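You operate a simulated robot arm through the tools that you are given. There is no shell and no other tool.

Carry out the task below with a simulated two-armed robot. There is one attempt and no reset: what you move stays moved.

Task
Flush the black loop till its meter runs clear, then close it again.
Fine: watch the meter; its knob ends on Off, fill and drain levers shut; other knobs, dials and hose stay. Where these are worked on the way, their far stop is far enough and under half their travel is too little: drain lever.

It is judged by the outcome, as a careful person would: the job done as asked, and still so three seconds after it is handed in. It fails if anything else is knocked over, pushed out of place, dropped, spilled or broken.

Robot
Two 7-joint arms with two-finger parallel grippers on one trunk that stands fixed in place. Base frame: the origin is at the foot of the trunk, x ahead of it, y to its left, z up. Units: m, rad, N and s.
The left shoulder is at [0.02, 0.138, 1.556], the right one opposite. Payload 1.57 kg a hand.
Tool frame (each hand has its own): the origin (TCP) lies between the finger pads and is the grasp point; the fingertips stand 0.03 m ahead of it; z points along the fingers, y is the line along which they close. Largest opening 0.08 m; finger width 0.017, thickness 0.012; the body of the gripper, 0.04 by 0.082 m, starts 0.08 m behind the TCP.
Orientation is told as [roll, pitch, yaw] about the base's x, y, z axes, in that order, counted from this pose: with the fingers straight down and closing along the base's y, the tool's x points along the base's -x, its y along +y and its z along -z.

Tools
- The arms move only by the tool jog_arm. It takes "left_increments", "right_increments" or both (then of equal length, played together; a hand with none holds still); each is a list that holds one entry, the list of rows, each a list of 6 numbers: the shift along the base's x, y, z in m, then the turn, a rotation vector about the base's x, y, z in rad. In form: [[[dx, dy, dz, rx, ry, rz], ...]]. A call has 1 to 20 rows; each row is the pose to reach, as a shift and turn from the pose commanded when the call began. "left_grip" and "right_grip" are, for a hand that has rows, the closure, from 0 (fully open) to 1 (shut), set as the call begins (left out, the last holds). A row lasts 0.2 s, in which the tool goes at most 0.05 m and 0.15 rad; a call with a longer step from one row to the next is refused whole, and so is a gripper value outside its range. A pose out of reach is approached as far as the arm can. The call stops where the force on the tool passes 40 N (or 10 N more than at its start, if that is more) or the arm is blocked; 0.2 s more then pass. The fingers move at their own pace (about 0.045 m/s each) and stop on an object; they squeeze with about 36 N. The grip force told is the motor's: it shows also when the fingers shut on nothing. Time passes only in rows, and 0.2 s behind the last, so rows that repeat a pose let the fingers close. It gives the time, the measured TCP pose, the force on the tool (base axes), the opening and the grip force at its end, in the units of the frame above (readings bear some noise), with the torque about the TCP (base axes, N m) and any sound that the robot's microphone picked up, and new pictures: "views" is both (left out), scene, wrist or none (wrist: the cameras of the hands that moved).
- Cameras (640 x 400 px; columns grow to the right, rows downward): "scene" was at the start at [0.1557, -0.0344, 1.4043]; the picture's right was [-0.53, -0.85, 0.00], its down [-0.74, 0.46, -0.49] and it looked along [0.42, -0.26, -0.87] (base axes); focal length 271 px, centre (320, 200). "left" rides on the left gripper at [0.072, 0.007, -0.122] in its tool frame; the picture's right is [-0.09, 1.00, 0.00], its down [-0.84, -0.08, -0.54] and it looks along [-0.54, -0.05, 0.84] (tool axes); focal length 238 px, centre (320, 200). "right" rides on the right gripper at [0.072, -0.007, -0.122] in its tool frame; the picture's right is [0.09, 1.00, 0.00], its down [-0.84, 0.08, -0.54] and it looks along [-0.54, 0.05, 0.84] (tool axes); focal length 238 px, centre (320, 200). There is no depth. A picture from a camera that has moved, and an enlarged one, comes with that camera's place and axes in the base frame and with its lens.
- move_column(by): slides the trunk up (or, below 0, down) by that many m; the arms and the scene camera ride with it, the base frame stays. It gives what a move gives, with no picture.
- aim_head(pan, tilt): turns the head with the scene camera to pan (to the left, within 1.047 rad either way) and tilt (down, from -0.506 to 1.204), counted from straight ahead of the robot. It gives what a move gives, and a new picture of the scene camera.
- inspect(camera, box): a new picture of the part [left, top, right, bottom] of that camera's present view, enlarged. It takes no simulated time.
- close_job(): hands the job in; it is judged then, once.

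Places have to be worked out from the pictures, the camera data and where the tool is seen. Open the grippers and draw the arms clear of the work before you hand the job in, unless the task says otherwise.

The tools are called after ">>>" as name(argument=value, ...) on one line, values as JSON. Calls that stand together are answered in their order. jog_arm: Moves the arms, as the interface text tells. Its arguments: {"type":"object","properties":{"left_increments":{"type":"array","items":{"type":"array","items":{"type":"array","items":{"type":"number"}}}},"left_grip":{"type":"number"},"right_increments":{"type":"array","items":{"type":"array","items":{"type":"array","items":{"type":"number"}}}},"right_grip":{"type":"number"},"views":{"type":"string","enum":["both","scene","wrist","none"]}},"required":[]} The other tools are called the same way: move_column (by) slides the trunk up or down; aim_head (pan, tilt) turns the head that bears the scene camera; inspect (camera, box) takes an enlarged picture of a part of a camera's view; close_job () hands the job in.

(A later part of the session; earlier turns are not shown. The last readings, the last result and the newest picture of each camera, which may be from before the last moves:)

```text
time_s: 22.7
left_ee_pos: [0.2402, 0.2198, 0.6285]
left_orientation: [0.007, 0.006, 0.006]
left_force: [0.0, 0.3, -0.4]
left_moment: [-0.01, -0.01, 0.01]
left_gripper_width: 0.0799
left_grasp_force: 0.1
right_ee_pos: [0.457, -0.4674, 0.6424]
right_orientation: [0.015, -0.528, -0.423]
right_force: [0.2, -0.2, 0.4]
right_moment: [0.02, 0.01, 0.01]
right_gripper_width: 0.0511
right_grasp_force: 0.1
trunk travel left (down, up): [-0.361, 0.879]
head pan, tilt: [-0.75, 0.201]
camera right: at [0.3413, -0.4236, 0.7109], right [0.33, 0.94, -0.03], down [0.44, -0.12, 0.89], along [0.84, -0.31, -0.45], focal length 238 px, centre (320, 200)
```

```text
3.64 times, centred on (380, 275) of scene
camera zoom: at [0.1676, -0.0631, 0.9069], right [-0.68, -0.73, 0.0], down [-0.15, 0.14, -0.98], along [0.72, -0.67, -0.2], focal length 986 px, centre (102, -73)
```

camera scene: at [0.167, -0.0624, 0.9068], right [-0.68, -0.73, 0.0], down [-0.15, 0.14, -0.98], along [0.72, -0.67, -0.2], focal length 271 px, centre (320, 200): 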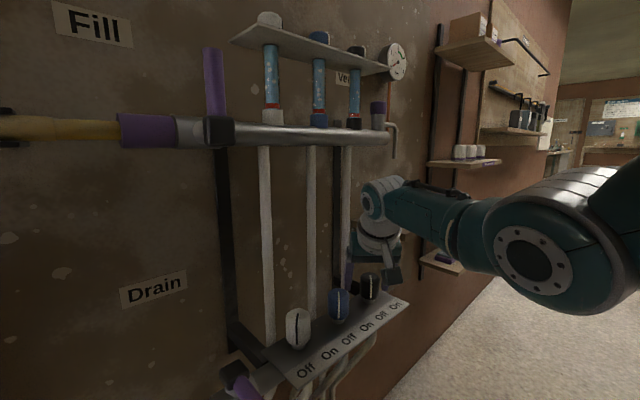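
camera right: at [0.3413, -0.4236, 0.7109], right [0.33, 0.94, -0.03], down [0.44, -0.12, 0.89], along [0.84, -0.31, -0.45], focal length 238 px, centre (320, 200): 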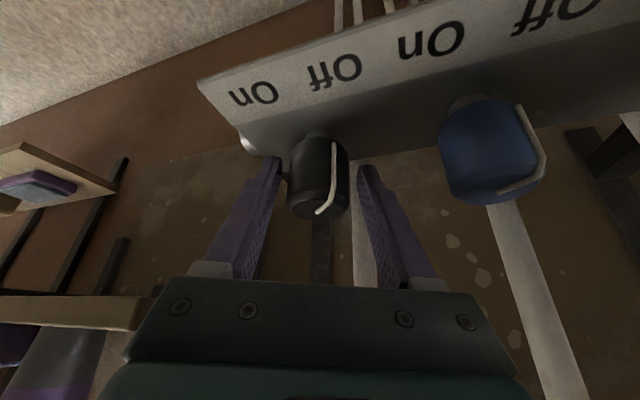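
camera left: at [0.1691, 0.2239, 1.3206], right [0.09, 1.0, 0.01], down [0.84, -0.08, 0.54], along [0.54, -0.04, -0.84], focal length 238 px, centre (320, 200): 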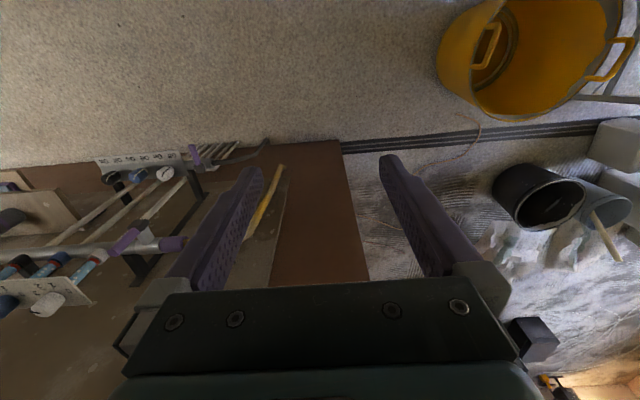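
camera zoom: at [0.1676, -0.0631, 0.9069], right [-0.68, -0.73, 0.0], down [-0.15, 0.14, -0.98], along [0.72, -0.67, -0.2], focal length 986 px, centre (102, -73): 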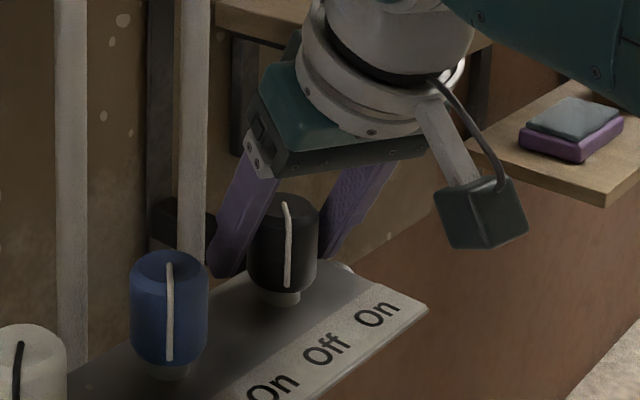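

No contact so far, and the knob is between the pads. Closing the gripper on it now.

>>> jog_arm(right_increments=[[[0, 0, 0, 0, 0, 0], [0, 0, 0, 0, 0, 0], [0, 0, 0, 0, 0, 0], [0, 0, 0, 0, 0, 0]]], right_grip=1, views="wrist")

>>> inspect(camera="right", box=[240, 100, 400, 220])

```text
time_s: 23.7
left_ee_pos: [0.2415, 0.2174, 0.6259]
left_orientation: [0.008, 0.005, 0.006]
left_force: [-0.4, 0.0, -0.1]
left_moment: [0.01, 0.03, 0.02]
left_gripper_width: 0.0802
left_grasp_force: 0.1
right_ee_pos: [0.456, -0.467, 0.6424]
right_orientation: [0.01, -0.526, -0.421]
right_force: [1.5, -4.2, -5.6]
right_moment: [-1.0, 0.07, -0.03]
right_gripper_width: 0.0374
right_grasp_force: 42.8
trunk travel left (down, up): [-0.361, 0.879]
head pan, tilt: [-0.75, 0.201]
camera right: at [0.3409, -0.4245, 0.7111], right [0.33, 0.94, -0.04], down [0.44, -0.12, 0.89], along [0.84, -0.31, -0.45], focal length 238 px, centre (320, 200)
```

right: 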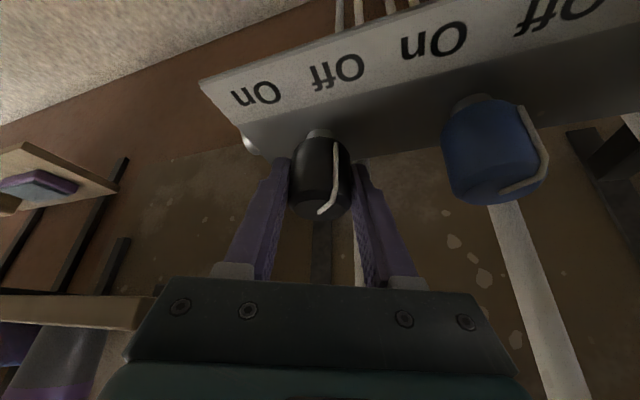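

```text
3.33 times, centred on (320, 160) of right
camera zoom: at [0.3409, -0.4245, 0.7111], right [0.33, 0.94, -0.04], down [0.44, -0.12, 0.89], along [0.84, -0.31, -0.45], focal length 794 px, centre (320, 333)
```

zoom: 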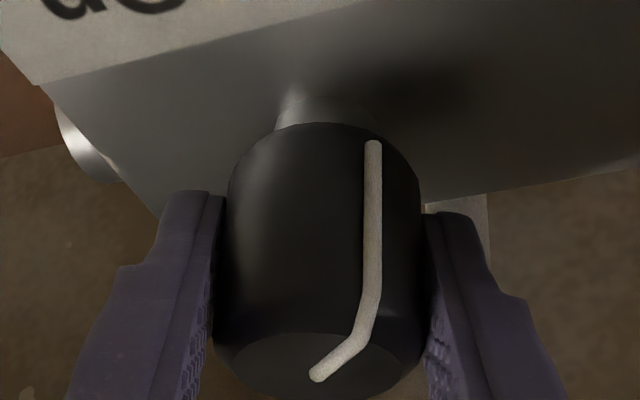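

The knob is gripped (opening 37 mm). I'll turn about its axis by +0.84 rad in small steps.

>>> jog_arm(right_increments=[[[-0.0003, -0.001, 0, 0, 0, 0.14], [-0.0006, -0.002, 0, 0, 0, 0.28], [-0.0006, -0.0031, 0, 0, 0, 0.42], [-0.0005, -0.0042, 0, 0, 0, 0.56], [-0.0003, -0.0052, 0, 0, 0, 0.7], [0.0001, -0.0062, 0, 0, 0, 0.84]]], right_grip=1, views="both")

>>> inspect(camera="right", box=[220, 80, 420, 220])

>>> inspect(camera="scene", box=[320, 220, 440, 330])

```text
time_s: 24.6
left_ee_pos: [0.2429, 0.2185, 0.6285]
left_orientation: [0.008, 0.004, 0.004]
left_force: [-0.1, 0.3, 0.4]
left_moment: [0.01, -0.01, -0.02]
left_gripper_width: 0.08
left_grasp_force: 0.0
right_ee_pos: [0.455, -0.4703, 0.6428]
right_orientation: [0.004, -0.526, 0.068]
right_force: [7.9, -4.0, -8.9]
right_moment: [-0.48, -0.02, -0.04]
right_gripper_width: 0.0373
right_grasp_force: 43.0
right hand out of reach, approached as far as the arm can: row 4
trunk travel left (down, up): [-0.361, 0.879]
head pan, tilt: [-0.75, 0.201]
stopped in row 4 (right hand): the force on the tool passed its limit at 53 N (the readings are from after the stop); the commanded pose is now the measured one
camera scene: at [0.1689, -0.0633, 0.9072], right [-0.68, -0.73, 0.0], down [-0.14, 0.14, -0.98], along [0.72, -0.67, -0.2], focal length 271 px, centre (320, 200)
camera right: at [0.3337, -0.485, 0.7121], right [-0.15, 0.99, -0.04], down [0.45, 0.1, 0.89], along [0.88, 0.11, -0.46], focal length 238 px, centre (320, 200)
```

scene: 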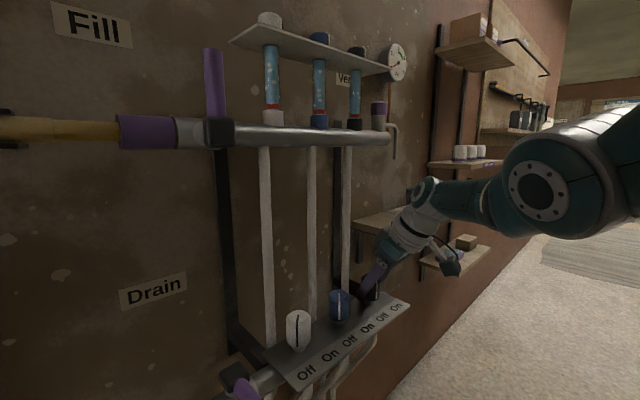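
right: 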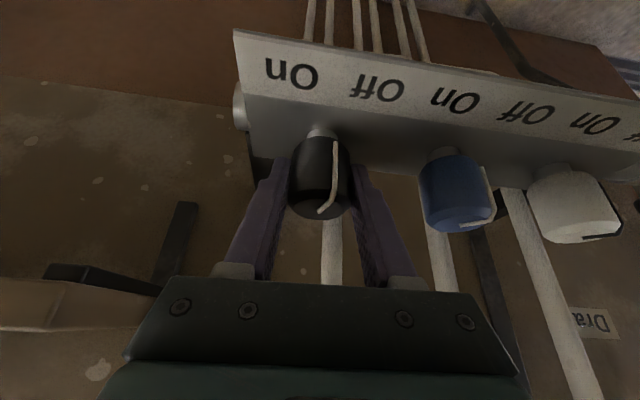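

```text
2.86 times, centred on (320, 150) of right
camera zoom: at [0.3337, -0.485, 0.7121], right [-0.15, 0.99, -0.04], down [0.45, 0.1, 0.89], along [0.88, 0.11, -0.46], focal length 681 px, centre (320, 343)
```

zoom: 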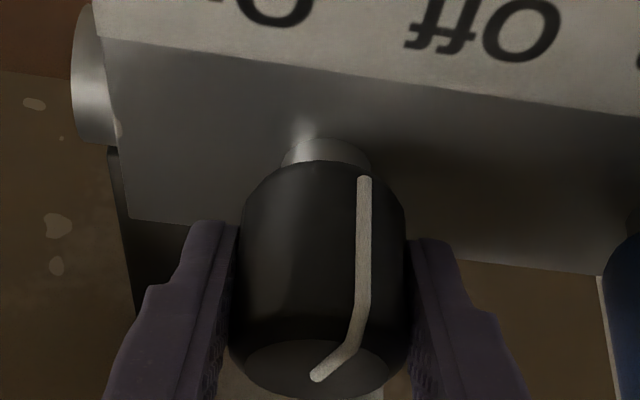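

```text
3.64 times, centred on (380, 275) of scene
camera zoom: at [0.1689, -0.0633, 0.9072], right [-0.68, -0.73, 0.0], down [-0.14, 0.14, -0.98], along [0.72, -0.67, -0.2], focal length 986 px, centre (102, -73)
```

zoom: 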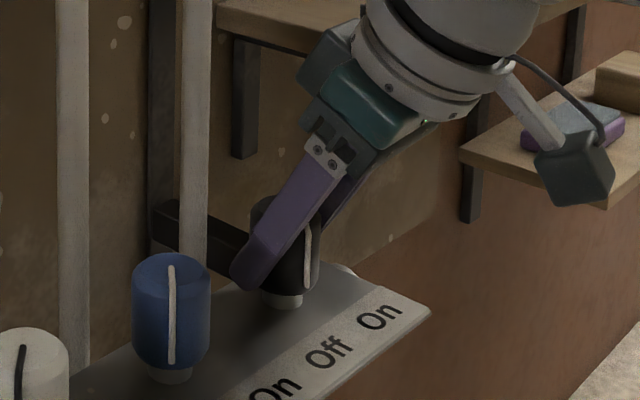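

The knob turned with the gripper by about 0.49 rad, then the arm hit its reach limit. I'll release, back off along the tool axis and lower the trunk further for more reach.

>>> jog_arm(right_increments=[[[0, 0, 0, 0, 0, 0], [0, 0, 0, 0, 0, 0], [-0.017, -0.001, 0.03, 0, 0, 0], [-0.035, -0.002, 0.06, 0, 0, 0], [-0.06, 0, 0.09, 0, 0, 0], [-0.1, 0.01, 0.12, 0, 0, 0], [-0.14, 0.02, 0.15, 0, 0, 0]]], right_grip=0.3, views="both")

>>> inspect(camera="scene", box=[260, 240, 420, 390])

>>> inspect(camera="right", box=[220, 60, 420, 200])

```text
refused: row 6 steps farther than a row can; nothing moved
```

```text
2.67 times, centred on (340, 315) of scene
camera zoom: at [0.1689, -0.0633, 0.9072], right [-0.68, -0.73, 0.0], down [-0.14, 0.14, -0.98], along [0.72, -0.67, -0.2], focal length 723 px, centre (267, -107)
```

zoom: 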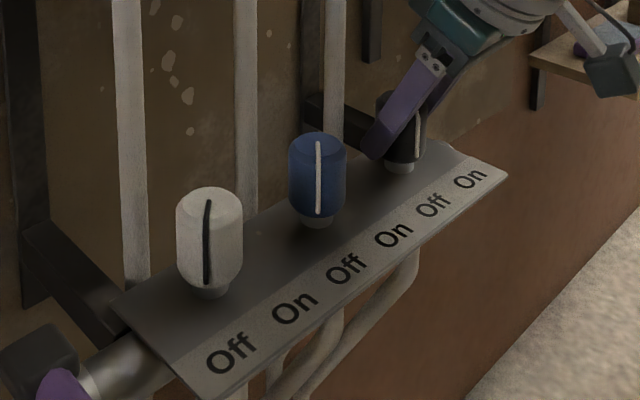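

```text
2.86 times, centred on (320, 130) of right
camera zoom: at [0.3337, -0.485, 0.7121], right [-0.15, 0.99, -0.04], down [0.45, 0.1, 0.89], along [0.88, 0.11, -0.46], focal length 681 px, centre (320, 400)
```

zoom: 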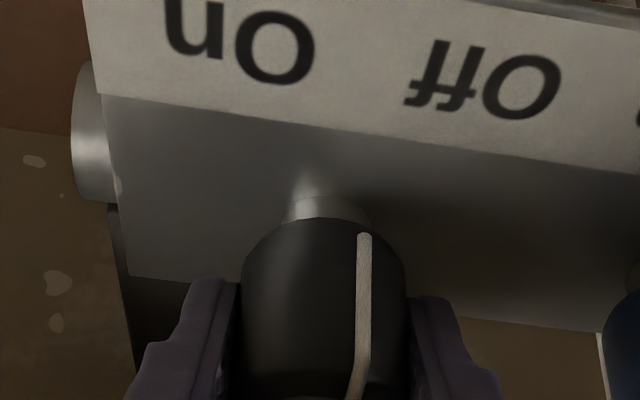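

That call was refused because one step was too long. I'll repeat the release and retreat with shorter steps.

>>> jog_arm(right_increments=[[[0, 0, 0, 0, 0, 0], [0, 0, 0, 0, 0, 0], [-0.017, -0.001, 0.03, 0, 0, 0], [-0.035, -0.002, 0.06, 0, 0, 0], [-0.06, 0, 0.085, 0, 0, 0], [-0.09, 0.005, 0.11, 0, 0, 0], [-0.12, 0.01, 0.13, 0, 0, 0], [-0.15, 0.015, 0.15, 0, 0, 0]]], right_grip=0.3, views="both")

>>> inspect(camera="scene", box=[260, 240, 420, 390])

>>> inspect(camera="right", box=[220, 60, 420, 200])

```text
time_s: 26.4
left_ee_pos: [0.2401, 0.2201, 0.6286]
left_orientation: [0.007, 0.006, 0.005]
left_force: [-0.2, 0.7, 0.3]
left_moment: [0.04, 0.02, -0.01]
left_gripper_width: 0.0804
left_grasp_force: 0.0
right_ee_pos: [0.3041, -0.4545, 0.7959]
right_orientation: [0.008, -0.523, 0.066]
right_force: [-0.4, -0.3, 0.1]
right_moment: [-0.01, 0.01, 0.01]
right_gripper_width: 0.0561
right_grasp_force: 0.1
trunk travel left (down, up): [-0.361, 0.879]
head pan, tilt: [-0.75, 0.201]
camera scene: at [0.1674, -0.0631, 0.9068], right [-0.68, -0.73, 0.0], down [-0.15, 0.14, -0.98], along [0.72, -0.67, -0.2], focal length 271 px, centre (320, 200)
camera right: at [0.1813, -0.4697, 0.8649], right [-0.15, 0.99, -0.04], down [0.45, 0.1, 0.89], along [0.88, 0.12, -0.46], focal length 238 px, centre (320, 200)
```

scene: 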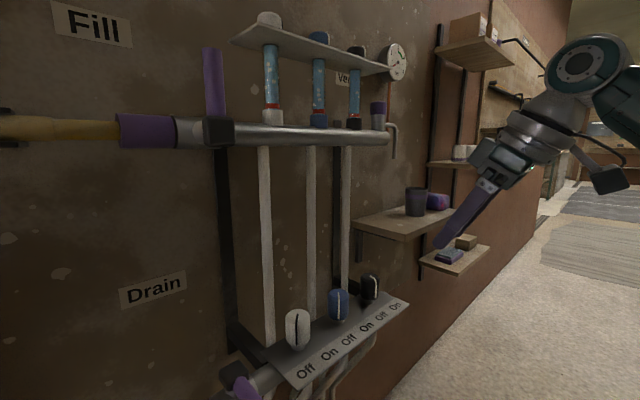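
right: 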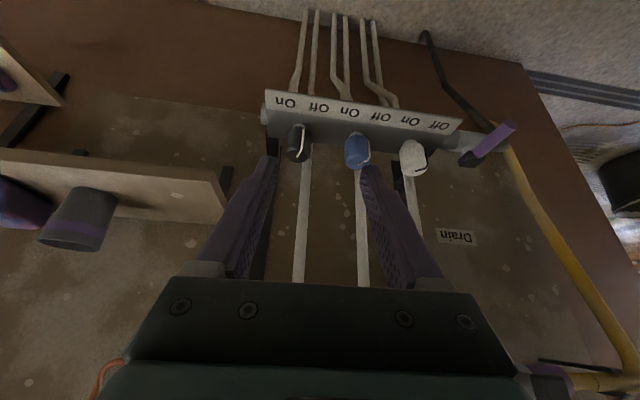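

```text
2.67 times, centred on (340, 315) of scene
camera zoom: at [0.1674, -0.0631, 0.9068], right [-0.68, -0.73, 0.0], down [-0.15, 0.14, -0.98], along [0.72, -0.67, -0.2], focal length 723 px, centre (267, -107)
```

zoom: 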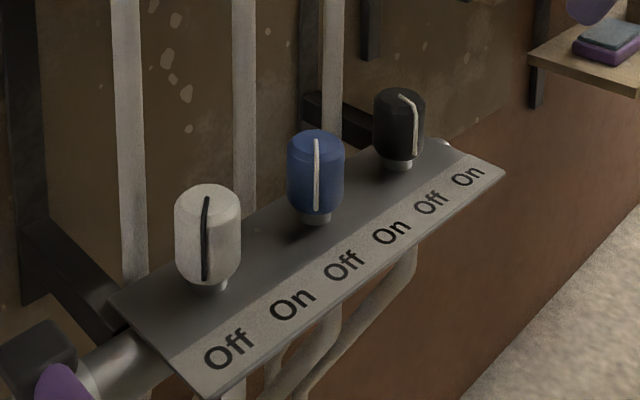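

```text
2.86 times, centred on (320, 130) of right
camera zoom: at [0.1813, -0.4697, 0.8649], right [-0.15, 0.99, -0.04], down [0.45, 0.1, 0.89], along [0.88, 0.12, -0.46], focal length 681 px, centre (320, 400)
```

zoom: 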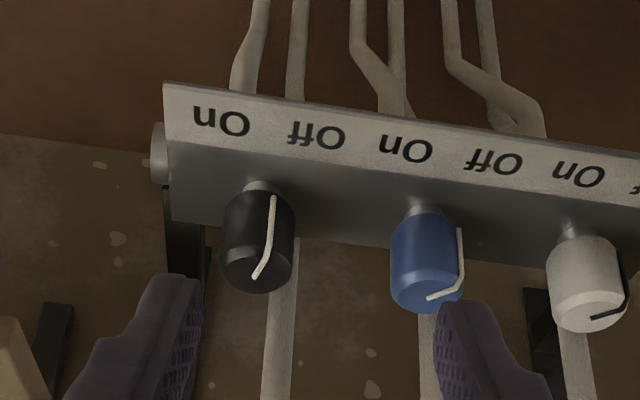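

The black pointer has turned about 28° toward On and held there. Lowering the trunk another 0.17 m for better reach.

>>> move_column(by=-0.17)

>>> jog_arm(right_increments=[[[0.0, -0.005, 0.04, 0, 0, 0], [0.02, -0.01, 0.08, 0, 0, 0], [0.05, -0.015, 0.08, 0, 0, 0], [0.08, -0.02, 0.08, 0, 0, 0], [0.1, -0.02, 0.08, 0, -0.1, 0], [0.11, -0.02, 0.08, 0, -0.18, 0]]], right_grip=0.36, views="both")

```text
time_s: 28.4
left_ee_pos: [0.2403, 0.2174, 0.4575]
left_orientation: [0.008, 0.006, 0.006]
left_force: [-0.6, -0.1, -0.9]
left_moment: [-0.03, -0.01, 0.0]
left_gripper_width: 0.0801
left_grasp_force: 0.0
right_ee_pos: [0.3033, -0.4556, 0.6252]
right_orientation: [0.012, -0.523, 0.063]
right_force: [0.3, 0.0, -0.1]
right_moment: [0.0, 0.03, 0.03]
right_gripper_width: 0.056
right_grasp_force: 0.1
trunk travel left (down, up): [-0.191, 1.049]
head pan, tilt: [-0.75, 0.201]
```

```text
time_s: 29.8
left_ee_pos: [0.2416, 0.2176, 0.4589]
left_orientation: [0.007, 0.007, 0.006]
left_force: [-0.3, 0.0, 0.3]
left_moment: [0.02, -0.02, 0.01]
left_gripper_width: 0.0801
left_grasp_force: 0.2
right_ee_pos: [0.4121, -0.4746, 0.7049]
right_orientation: [-0.004, -0.706, 0.073]
right_force: [0.3, -0.8, 0.2]
right_moment: [0.0, 0.0, 0.0]
right_gripper_width: 0.0513
right_grasp_force: 0.0
trunk travel left (down, up): [-0.191, 1.049]
head pan, tilt: [-0.75, 0.201]
camera scene: at [0.1675, -0.063, 0.7369], right [-0.68, -0.73, 0.0], down [-0.15, 0.14, -0.98], along [0.72, -0.67, -0.2], focal length 271 px, centre (320, 200)
camera right: at [0.2801, -0.4891, 0.7511], right [-0.14, 0.99, -0.06], down [0.28, 0.1, 0.95], along [0.95, 0.12, -0.29], focal length 238 px, centre (320, 200)
```

scene: 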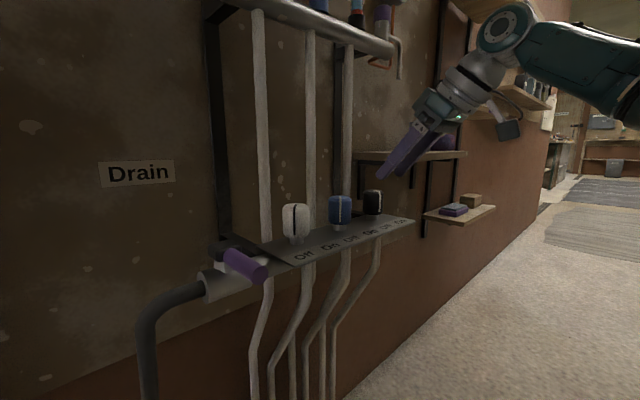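
right: 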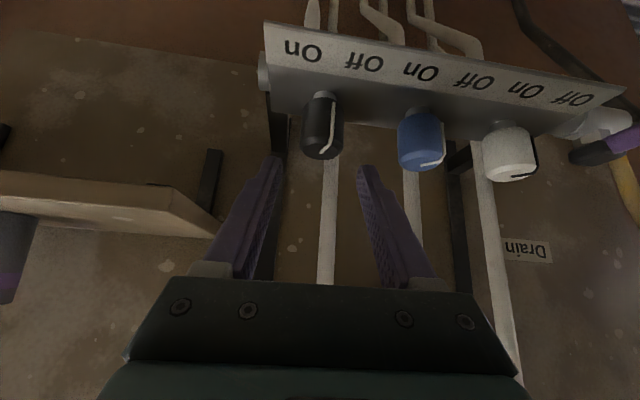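

The tool is now tilted 40° at (0.412, -0.475, 0.705). I'll swing to yaw -0.45 at a pre-grasp and check alignment.

>>> jog_arm(right_increments=[[[0.0, 0.006, 0.0, 0, 0, -0.13], [0.002, 0.013, 0.0, 0, 0, -0.26], [0.004, 0.02, -0.005, 0, 0, -0.39], [0.0054, 0.0266, -0.015, 0, 0, -0.523], [0.0054, 0.0266, -0.018, 0, 0, -0.523]]], right_grip=0.36, views="wrist")

>>> inspect(camera="right", box=[220, 60, 420, 200])

```text
time_s: 30.9
left_ee_pos: [0.2404, 0.2179, 0.4582]
left_orientation: [0.006, 0.006, 0.005]
left_force: [-1.3, -0.2, 0.7]
left_moment: [0.02, 0.0, -0.04]
left_gripper_width: 0.08
left_grasp_force: 0.0
right_ee_pos: [0.4192, -0.4476, 0.6886]
right_orientation: [-0.007, -0.705, -0.451]
right_force: [0.9, -0.4, -0.4]
right_moment: [0.02, -0.01, 0.0]
right_gripper_width: 0.0512
right_grasp_force: 0.1
trunk travel left (down, up): [-0.191, 1.049]
head pan, tilt: [-0.75, 0.201]
camera right: at [0.2959, -0.3939, 0.7337], right [0.37, 0.93, -0.06], down [0.29, -0.05, 0.95], along [0.88, -0.38, -0.29], focal length 238 px, centre (320, 200)
```

right: 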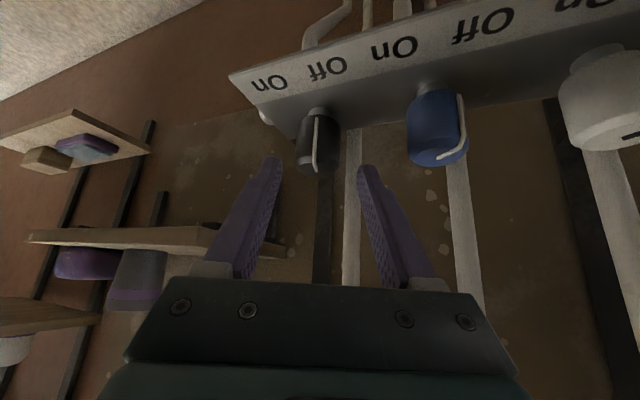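

```text
2.86 times, centred on (320, 130) of right
camera zoom: at [0.2959, -0.3939, 0.7337], right [0.37, 0.93, -0.06], down [0.29, -0.05, 0.95], along [0.88, -0.38, -0.29], focal length 681 px, centre (320, 400)
```

zoom: 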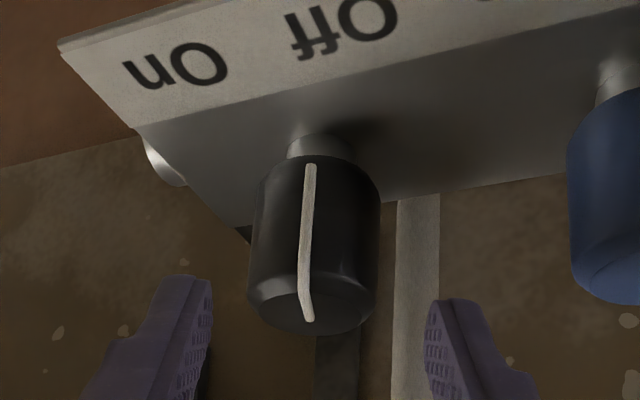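

Aligned. I'll descend, grip, and turn about the knob axis.

>>> jog_arm(right_increments=[[[0.012, -0.006, -0.017, 0, 0, 0], [0.024, -0.012, -0.034, 0, 0, 0], [0.0335, -0.0168, -0.047, 0, 0, 0], [0.0335, -0.0168, -0.047, 0, 0, 0]]], right_grip=0.36, views="none")

>>> jog_arm(right_increments=[[[0, 0, 0, 0, 0, 0], [0, 0, 0, 0, 0, 0], [0, 0, 0, 0, 0, 0]]], right_grip=1, views="wrist")

```text
time_s: 31.9
left_ee_pos: [0.2405, 0.2187, 0.4584]
left_orientation: [0.007, 0.005, 0.006]
left_force: [0.1, 0.4, 0.7]
left_moment: [0.0, 0.01, 0.03]
left_gripper_width: 0.0801
left_grasp_force: 0.1
right_ee_pos: [0.4521, -0.4643, 0.6394]
right_orientation: [-0.004, -0.702, -0.449]
right_force: [0.4, -0.2, 0.4]
right_moment: [0.0, 0.02, -0.02]
right_gripper_width: 0.0512
right_grasp_force: 0.1
trunk travel left (down, up): [-0.191, 1.049]
head pan, tilt: [-0.75, 0.201]
```

```text
time_s: 32.8
left_ee_pos: [0.2403, 0.2158, 0.4579]
left_orientation: [0.006, 0.004, 0.005]
left_force: [-0.4, -0.4, -0.9]
left_moment: [0.0, 0.03, 0.03]
left_gripper_width: 0.0797
left_grasp_force: 0.2
right_ee_pos: [0.452, -0.4655, 0.6401]
right_orientation: [-0.009, -0.7, -0.446]
right_force: [1.1, -5.9, -6.4]
right_moment: [-0.25, 0.0, -0.06]
right_gripper_width: 0.0375
right_grasp_force: 33.2
trunk travel left (down, up): [-0.191, 1.049]
head pan, tilt: [-0.75, 0.201]
camera right: at [0.3298, -0.412, 0.6865], right [0.37, 0.93, -0.07], down [0.3, -0.05, 0.95], along [0.88, -0.38, -0.29], focal length 238 px, centre (320, 200)
```

right: 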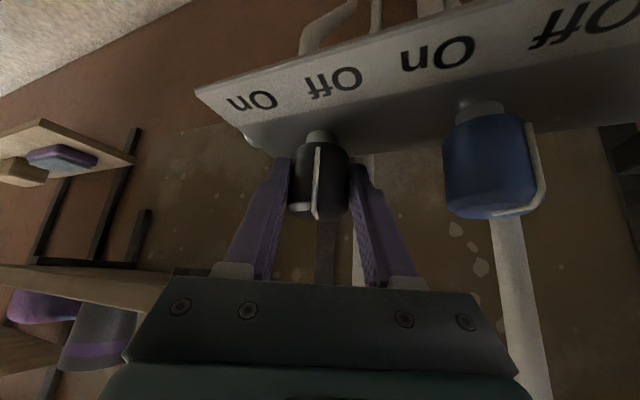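

Gripped again (37.5 mm), with small forces. Turning about the knob axis toward On.

>>> jog_arm(right_increments=[[[-0.0006, -0.0014, 0, 0, 0, 0.13], [-0.0009, -0.0029, 0, 0, 0, 0.26], [-0.0011, -0.0044, 0, 0, 0, 0.39], [-0.0011, -0.0059, 0, 0, 0, 0.52], [-0.0009, -0.0074, 0, 0, 0, 0.65], [-0.0005, -0.0088, 0, 0, 0, 0.78], [0.0001, -0.0102, 0, 0, 0, 0.91]]], right_grip=1, views="both")

>>> inspect(camera="right", box=[220, 80, 420, 220])

```text
time_s: 34.4
left_ee_pos: [0.2392, 0.2185, 0.4574]
left_orientation: [0.008, 0.006, 0.006]
left_force: [0.5, -0.4, -1.1]
left_moment: [-0.01, 0.01, 0.01]
left_gripper_width: 0.0799
left_grasp_force: 0.0
right_ee_pos: [0.451, -0.4744, 0.6402]
right_orientation: [0.0, -0.705, 0.461]
right_force: [-6.2, 3.7, 4.0]
right_moment: [0.93, -0.15, 0.08]
right_gripper_width: 0.0372
right_grasp_force: 43.5
trunk travel left (down, up): [-0.191, 1.049]
head pan, tilt: [-0.75, 0.201]
camera scene: at [0.1665, -0.0629, 0.7367], right [-0.68, -0.73, 0.0], down [-0.15, 0.14, -0.98], along [0.72, -0.67, -0.2], focal length 271 px, centre (320, 200)
camera right: at [0.3358, -0.5381, 0.6863], right [-0.5, 0.86, -0.06], down [0.22, 0.2, 0.95], along [0.83, 0.47, -0.29], focal length 238 px, centre (320, 200)
```

scene: 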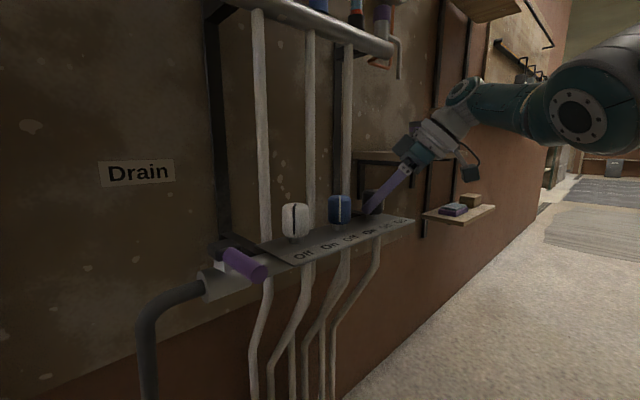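
right: 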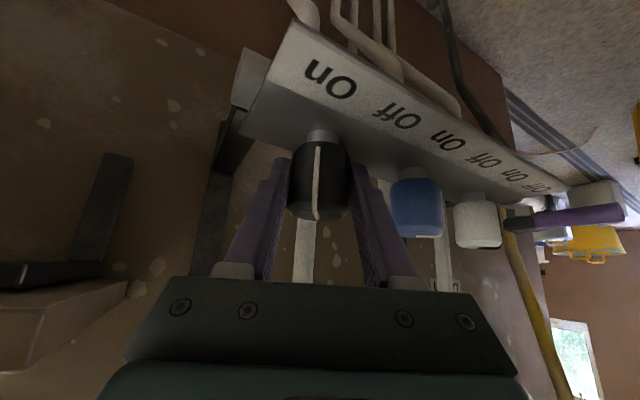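

```text
2.86 times, centred on (320, 150) of right
camera zoom: at [0.3358, -0.5381, 0.6863], right [-0.5, 0.86, -0.06], down [0.22, 0.2, 0.95], along [0.83, 0.47, -0.29], focal length 681 px, centre (320, 343)
```

zoom: 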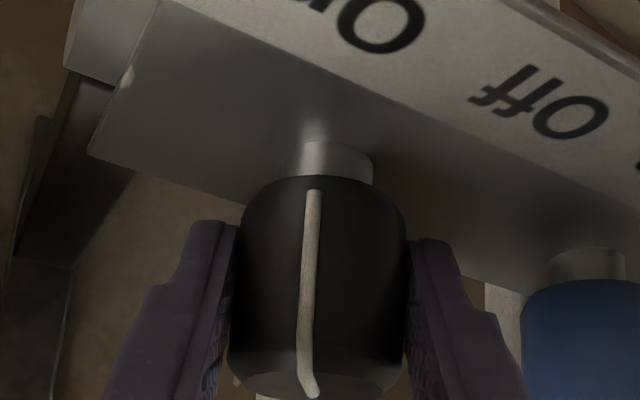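

The knob followed all the way; the total turn is now about 80°. I'll continue gently toward the On stop.

>>> jog_arm(right_increments=[[[0.0003, -0.0007, 0, 0, 0, 0.06], [0.0006, -0.0014, 0, 0, 0, 0.12], [0.0009, -0.002, 0, 0, 0, 0.18], [0.0013, -0.0026, 0, 0, 0, 0.24]]], right_grip=1, views="wrist")

>>> inspect(camera="right", box=[220, 80, 420, 220])

```text
time_s: 34.9
left_ee_pos: [0.2471, 0.2149, 0.4584]
left_orientation: [0.005, 0.001, 0.006]
left_force: [-0.6, 0.0, 0.2]
left_moment: [0.0, -0.01, -0.03]
left_gripper_width: 0.0801
left_grasp_force: 0.0
right_ee_pos: [0.4521, -0.4744, 0.6403]
right_orientation: [-0.026, -0.705, 0.543]
right_force: [20.8, -16.2, -9.9]
right_moment: [1.09, -0.61, -0.2]
right_gripper_width: 0.0378
right_grasp_force: 43.6
right hand out of reach, approached as far as the arm can: row 1, 2
trunk travel left (down, up): [-0.191, 1.049]
head pan, tilt: [-0.75, 0.201]
stopped in row 2 (right hand): the force on the tool passed its limit at 47 N (the readings are from after the stop); the commanded pose is now the measured one
camera right: at [0.34, -0.5451, 0.6866], right [-0.56, 0.83, -0.08], down [0.2, 0.23, 0.95], along [0.8, 0.52, -0.29], focal length 238 px, centre (320, 200)
```

right: 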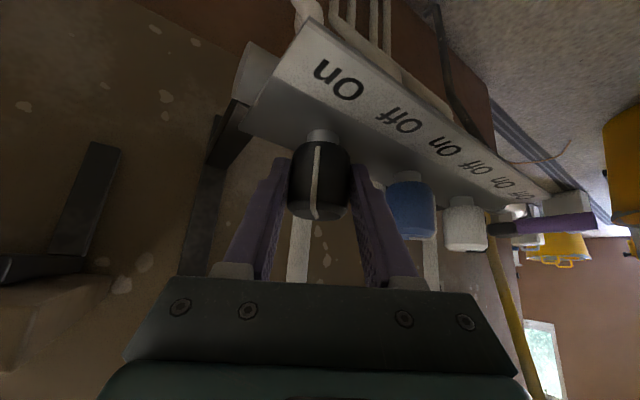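

```text
2.86 times, centred on (320, 150) of right
camera zoom: at [0.34, -0.5451, 0.6866], right [-0.56, 0.83, -0.08], down [0.2, 0.23, 0.95], along [0.8, 0.52, -0.29], focal length 681 px, centre (320, 343)
```

zoom: 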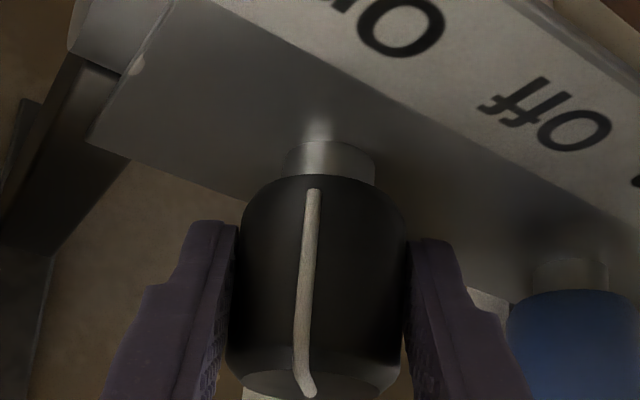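

The reach limit stopped the turn again at about 85° total. I'll release, back off a little, and see where the pointer stands relative to On.

>>> jog_arm(right_increments=[[[0, 0, 0, 0, 0, 0], [0, 0, 0, 0, 0, 0], [-0.011, -0.007, 0.015, 0, 0, 0], [-0.022, -0.013, 0.03, 0, 0, 0], [-0.033, -0.02, 0.046, 0, 0, 0], [-0.038, -0.02, 0.06, 0, 0, -0.13], [-0.042, -0.02, 0.065, 0, 0, -0.26], [-0.045, -0.01, 0.065, 0, 0, -0.39], [-0.045, 0.0, 0.065, 0, 0, -0.53]]], right_grip=0.36, views="both")

>>> inspect(camera="right", box=[240, 30, 440, 170])

>>> inspect(camera="scene", box=[270, 160, 430, 270])

```text
time_s: 36.9
left_ee_pos: [0.2409, 0.2186, 0.4584]
left_orientation: [0.008, 0.005, 0.005]
left_force: [0.6, -0.4, 0.5]
left_moment: [0.0, 0.05, 0.0]
left_gripper_width: 0.0798
left_grasp_force: 0.0
right_ee_pos: [0.4009, -0.4707, 0.7035]
right_orientation: [-0.014, -0.699, 0.01]
right_force: [-0.3, 0.4, -0.8]
right_moment: [0.01, 0.0, -0.01]
right_gripper_width: 0.0515
right_grasp_force: 0.0
trunk travel left (down, up): [-0.191, 1.049]
head pan, tilt: [-0.75, 0.201]
camera scene: at [0.1677, -0.0627, 0.7369], right [-0.68, -0.73, 0.0], down [-0.15, 0.14, -0.98], along [0.72, -0.67, -0.2], focal length 271 px, centre (320, 200)
camera right: at [0.2684, -0.4756, 0.7501], right [-0.07, 0.99, -0.07], down [0.29, 0.09, 0.95], along [0.95, 0.05, -0.3], focal length 238 px, centre (320, 200)
```

scene: 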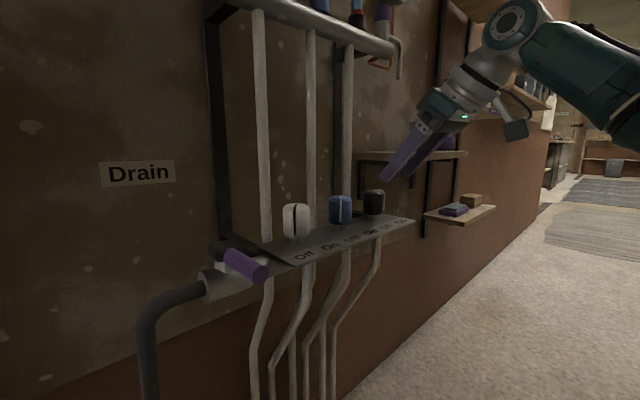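
right: 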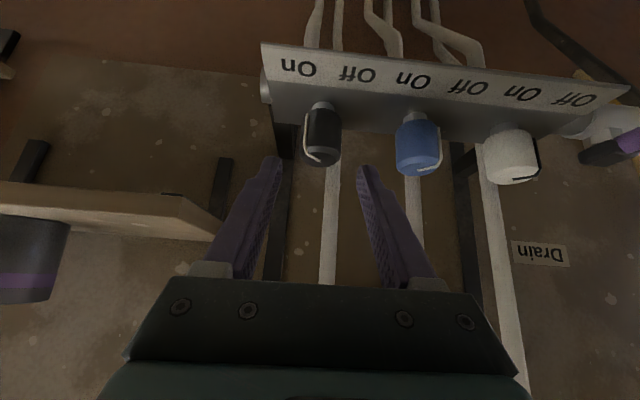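

```text
2.86 times, centred on (340, 100) of right
camera zoom: at [0.2684, -0.4756, 0.7501], right [-0.07, 0.99, -0.07], down [0.29, 0.09, 0.95], along [0.95, 0.05, -0.3], focal length 681 px, centre (263, 486)
```

zoom: 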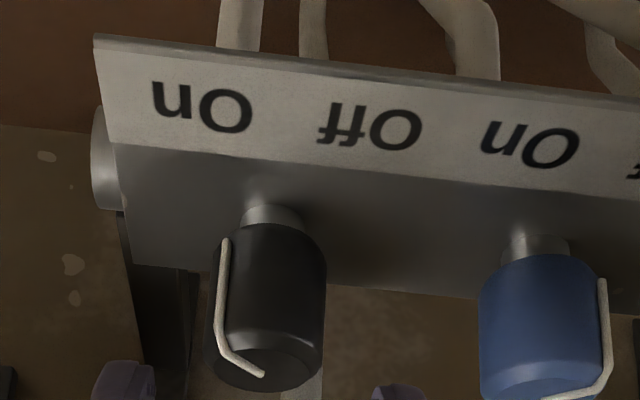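

```text
3.64 times, centred on (350, 215) of scene
camera zoom: at [0.1677, -0.0627, 0.7369], right [-0.68, -0.73, 0.0], down [-0.15, 0.14, -0.98], along [0.72, -0.67, -0.2], focal length 986 px, centre (211, 146)
```

zoom: 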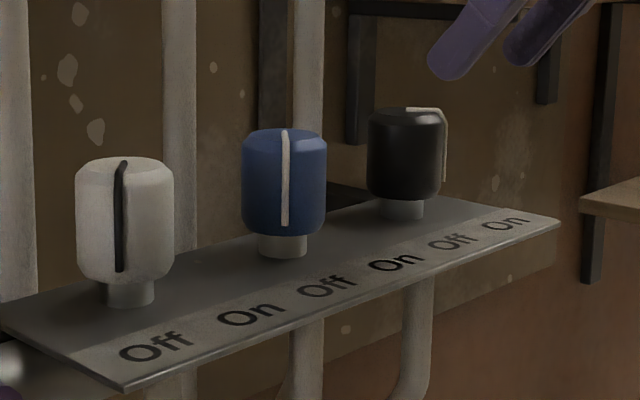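

The black pointer now stands on the On side, mirrored from Off. Next is the drain lever, so I'll draw the right hand back and bring it over in front of the lever for a close look.

>>> jog_arm(right_increments=[[[-0.03, 0.0, 0.01, 0, 0, 0], [-0.07, 0.02, 0.02, 0, 0, 0], [-0.1, 0.05, 0.03, 0, 0, 0], [-0.12, 0.09, 0.04, 0, 0, 0], [-0.12, 0.135, 0.04, 0, 0, 0], [-0.12, 0.18, 0.04, 0, 0, 0], [-0.12, 0.22, 0.04, 0, 0, 0], [-0.12, 0.26, 0.04, 0, 0, 0], [-0.12, 0.28, 0.04, 0, 0, 0]]], right_grip=1, views="both")

>>> inspect(camera="right", box=[220, 40, 420, 180])

```text
time_s: 38.0
left_ee_pos: [0.2396, 0.218, 0.4587]
left_orientation: [0.009, 0.005, 0.006]
left_force: [0.0, 0.4, -0.2]
left_moment: [0.01, -0.01, 0.01]
left_gripper_width: 0.0799
left_grasp_force: 0.1
right_ee_pos: [0.2839, -0.4116, 0.7194]
right_orientation: [0.238, -0.574, -0.255]
right_force: [-0.2, 0.9, 0.2]
right_moment: [0.01, 0.0, 0.0]
right_gripper_width: 0.0
right_grasp_force: 20.9
trunk travel left (down, up): [-0.191, 1.049]
head pan, tilt: [-0.75, 0.201]
stopped in row 5 (right hand): the arm was blocked; the commanded pose is now the measured one
camera scene: at [0.1675, -0.0633, 0.7369], right [-0.68, -0.73, 0.0], down [-0.15, 0.14, -0.98], along [0.72, -0.67, -0.2], focal length 271 px, centre (320, 200)
camera right: at [0.1554, -0.4132, 0.7772], right [0.05, 0.99, 0.15], down [0.38, -0.15, 0.91], along [0.92, 0.01, -0.38], focal length 238 px, centre (320, 200)
```

scene: 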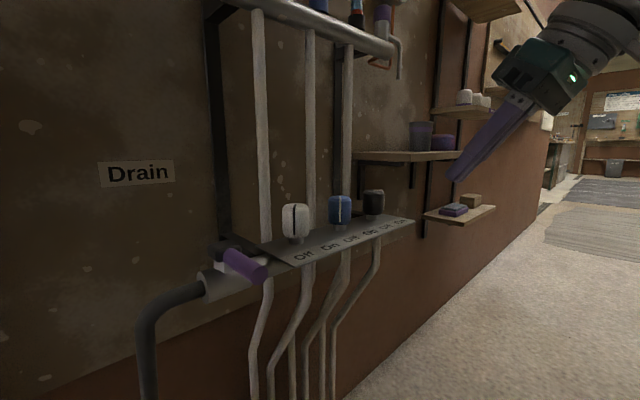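
right: 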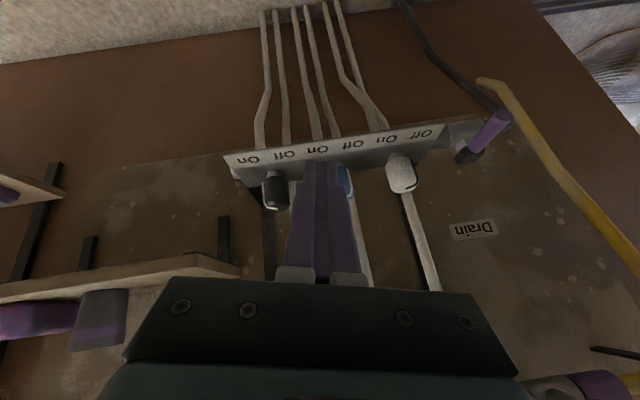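

```text
2.86 times, centred on (320, 110) of right
camera zoom: at [0.1554, -0.4132, 0.7772], right [0.05, 0.99, 0.15], down [0.38, -0.15, 0.91], along [0.92, 0.01, -0.38], focal length 681 px, centre (320, 457)
```

zoom: 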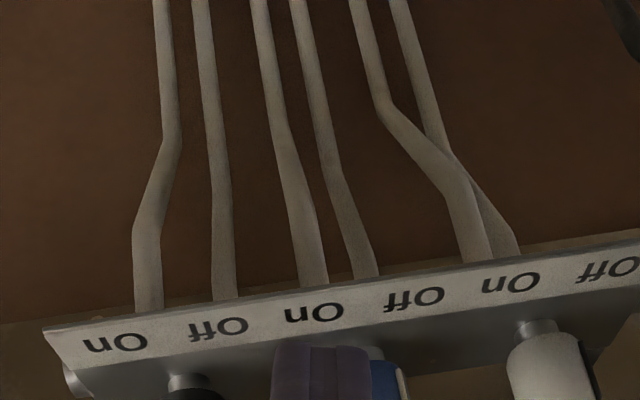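

The arm hit its own fold limit there because the shoulder is too low and too close. I'll raise the trunk so the right arm can work the levers comfortably and the camera is level with the meters.

>>> move_column(by=0.3)

>>> aim_head(pan=-0.7, tilt=0.4)

```text
time_s: 41.0
left_ee_pos: [0.2403, 0.2188, 0.7586]
left_orientation: [0.006, 0.006, 0.006]
left_force: [-0.8, 0.2, -0.1]
left_moment: [-0.02, -0.01, -0.03]
left_gripper_width: 0.0802
left_grasp_force: 0.0
right_ee_pos: [0.2837, -0.411, 1.0167]
right_orientation: [0.237, -0.572, -0.253]
right_force: [0.1, 0.3, 0.2]
right_moment: [0.02, 0.0, 0.01]
right_gripper_width: 0.0002
right_grasp_force: 21.2
trunk travel left (down, up): [-0.491, 0.749]
head pan, tilt: [-0.75, 0.201]
```

```text
time_s: 41.7
left_ee_pos: [0.24, 0.2188, 0.758]
left_orientation: [0.007, 0.006, 0.004]
left_force: [0.2, 0.1, -0.7]
left_moment: [0.01, 0.0, 0.02]
left_gripper_width: 0.0801
left_grasp_force: 0.0
right_ee_pos: [0.2841, -0.4106, 1.0189]
right_orientation: [0.237, -0.573, -0.256]
right_force: [0.2, 0.0, 0.4]
right_moment: [0.01, 0.0, -0.03]
right_gripper_width: 0.0
right_grasp_force: 21.5
trunk travel left (down, up): [-0.491, 0.749]
head pan, tilt: [-0.7, 0.4]
camera scene: at [0.1704, -0.0592, 1.0184], right [-0.64, -0.76, 0.0], down [-0.3, 0.25, -0.92], along [0.7, -0.59, -0.39], focal length 271 px, centre (320, 200)
```

scene: 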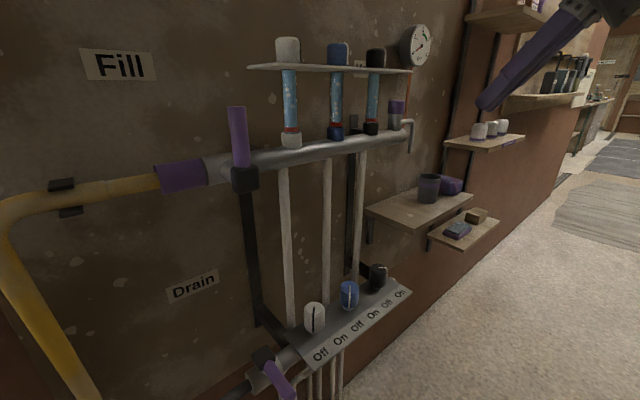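

The view of the whole manifold is clear from here. I'll straighten the right hand and bring it down in front of the drain lever, staying above it.

>>> jog_arm(right_increments=[[[0.005, 0.03, -0.03, -0.066, 0, 0.04], [0.015, 0.055, -0.06, -0.133, -0.001, 0.08], [0.025, 0.08, -0.09, -0.199, -0.002, 0.121], [0.035, 0.105, -0.125, -0.199, -0.002, 0.121], [0.045, 0.13, -0.16, -0.199, -0.002, 0.121], [0.055, 0.155, -0.195, -0.199, -0.002, 0.121], [0.065, 0.18, -0.225, -0.199, -0.002, 0.121], [0.076, 0.21, -0.259, -0.199, -0.002, 0.121]]], right_grip=1, views="both")

>>> inspect(camera="right", box=[220, 40, 460, 200])

```text
time_s: 43.5
left_ee_pos: [0.2405, 0.22, 0.7588]
left_orientation: [0.009, 0.006, 0.007]
left_force: [0.5, 0.0, -0.1]
left_moment: [-0.04, -0.02, 0.01]
left_gripper_width: 0.0801
left_grasp_force: 0.0
right_ee_pos: [0.3591, -0.1948, 0.758]
right_orientation: [0.001, -0.603, 0.001]
right_force: [-0.2, -0.6, -0.1]
right_moment: [-0.01, 0.02, 0.0]
right_gripper_width: 0.0
right_grasp_force: 21.4
trunk travel left (down, up): [-0.491, 0.749]
head pan, tilt: [-0.7, 0.4]
camera scene: at [0.1704, -0.0586, 1.0183], right [-0.64, -0.77, 0.0], down [-0.3, 0.25, -0.92], along [0.7, -0.59, -0.39], focal length 271 px, centre (320, 200)
camera right: at [0.2314, -0.2012, 0.8168], right [-0.08, 1.0, -0.05], down [0.38, 0.08, 0.92], along [0.92, 0.05, -0.39], focal length 238 px, centre (320, 200)
```

scene: 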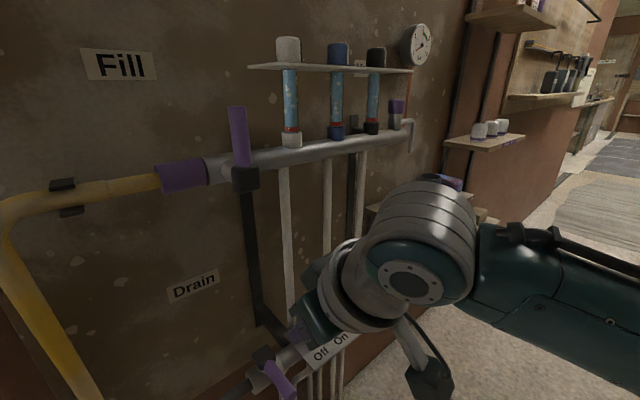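
right: 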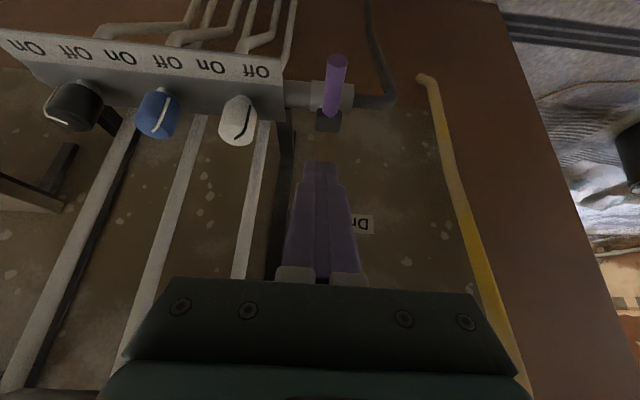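

```text
2.50 times, centred on (340, 120) of right
camera zoom: at [0.2314, -0.2012, 0.8168], right [-0.08, 1.0, -0.05], down [0.38, 0.08, 0.92], along [0.92, 0.05, -0.39], focal length 596 px, centre (270, 400)
```

zoom: 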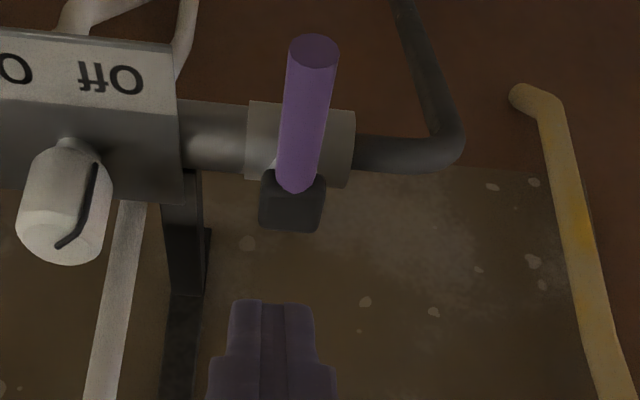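

The drain lever points at me along -x, at y≈-0.182 and z≈0.61-0.62, with its hub near (0.455, -0.18). I'll place the closed fingertips beside it on its right (-y) side without touching.

>>> jog_arm(right_increments=[[[0.0, -0.017, -0.04, 0, 0, 0], [0.01, -0.017, -0.08, 0, 0, 0], [0.02, -0.017, -0.11, 0, 0, 0], [0.029, -0.016, -0.133, 0, 0, 0], [0.029, -0.016, -0.133, 0, 0, 0]]], right_grip=1, views="both")

>>> inspect(camera="right", box=[220, 100, 460, 260])

>>> inspect(camera="scene", box=[200, 290, 380, 400])

```text
time_s: 44.7
left_ee_pos: [0.2399, 0.2193, 0.7578]
left_orientation: [0.007, 0.005, 0.006]
left_force: [0.5, -0.5, 0.4]
left_moment: [-0.01, 0.01, -0.01]
left_gripper_width: 0.0802
left_grasp_force: 0.1
right_ee_pos: [0.3882, -0.2163, 0.6251]
right_orientation: [-0.002, -0.601, 0.0]
right_force: [0.4, -0.2, 1.4]
right_moment: [0.03, 0.0, 0.03]
right_gripper_width: 0.0
right_grasp_force: 21.6
trunk travel left (down, up): [-0.491, 0.749]
head pan, tilt: [-0.7, 0.4]
camera scene: at [0.1704, -0.0592, 1.0183], right [-0.64, -0.76, 0.0], down [-0.3, 0.25, -0.92], along [0.7, -0.59, -0.39], focal length 271 px, centre (320, 200)
camera right: at [0.2601, -0.2218, 0.684], right [-0.08, 1.0, -0.05], down [0.38, 0.08, 0.92], along [0.92, 0.05, -0.39], focal length 238 px, centre (320, 200)
```

scene: 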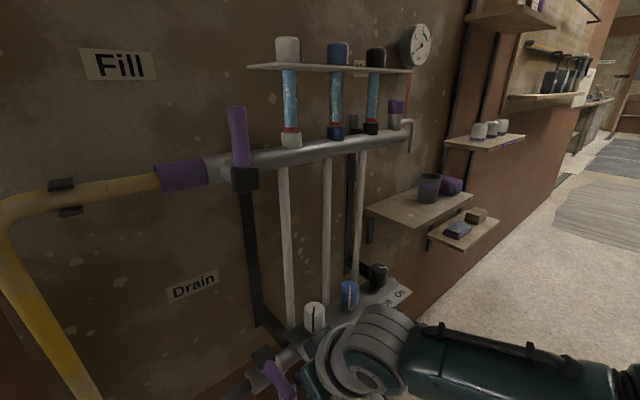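
right: 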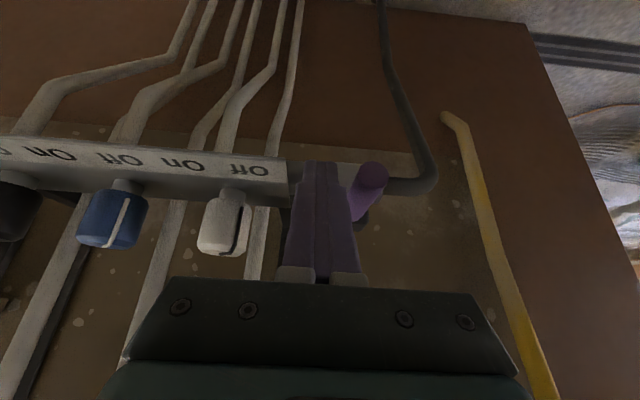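

```text
2.50 times, centred on (340, 180) of right
camera zoom: at [0.2601, -0.2218, 0.684], right [-0.08, 1.0, -0.05], down [0.38, 0.08, 0.92], along [0.92, 0.05, -0.39], focal length 596 px, centre (270, 250)
```

zoom: 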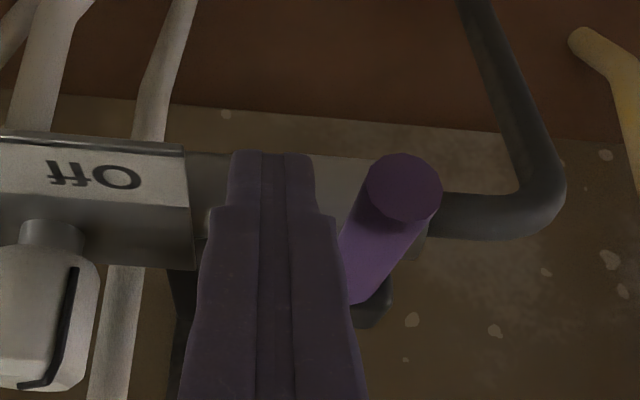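

```text
3.56 times, centred on (290, 345) of scene
camera zoom: at [0.1704, -0.0592, 1.0183], right [-0.64, -0.76, 0.0], down [-0.3, 0.25, -0.92], along [0.7, -0.59, -0.39], focal length 964 px, centre (427, -316)
```

zoom: 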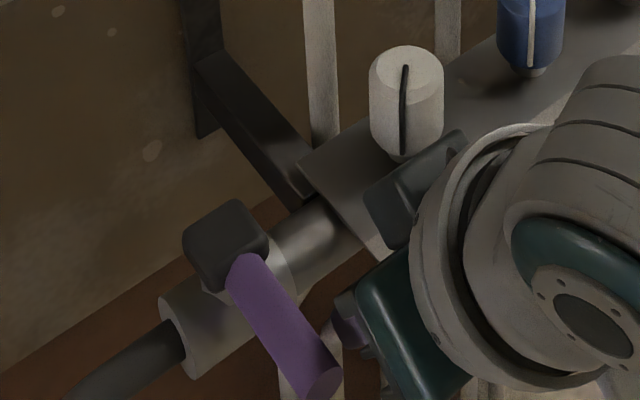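

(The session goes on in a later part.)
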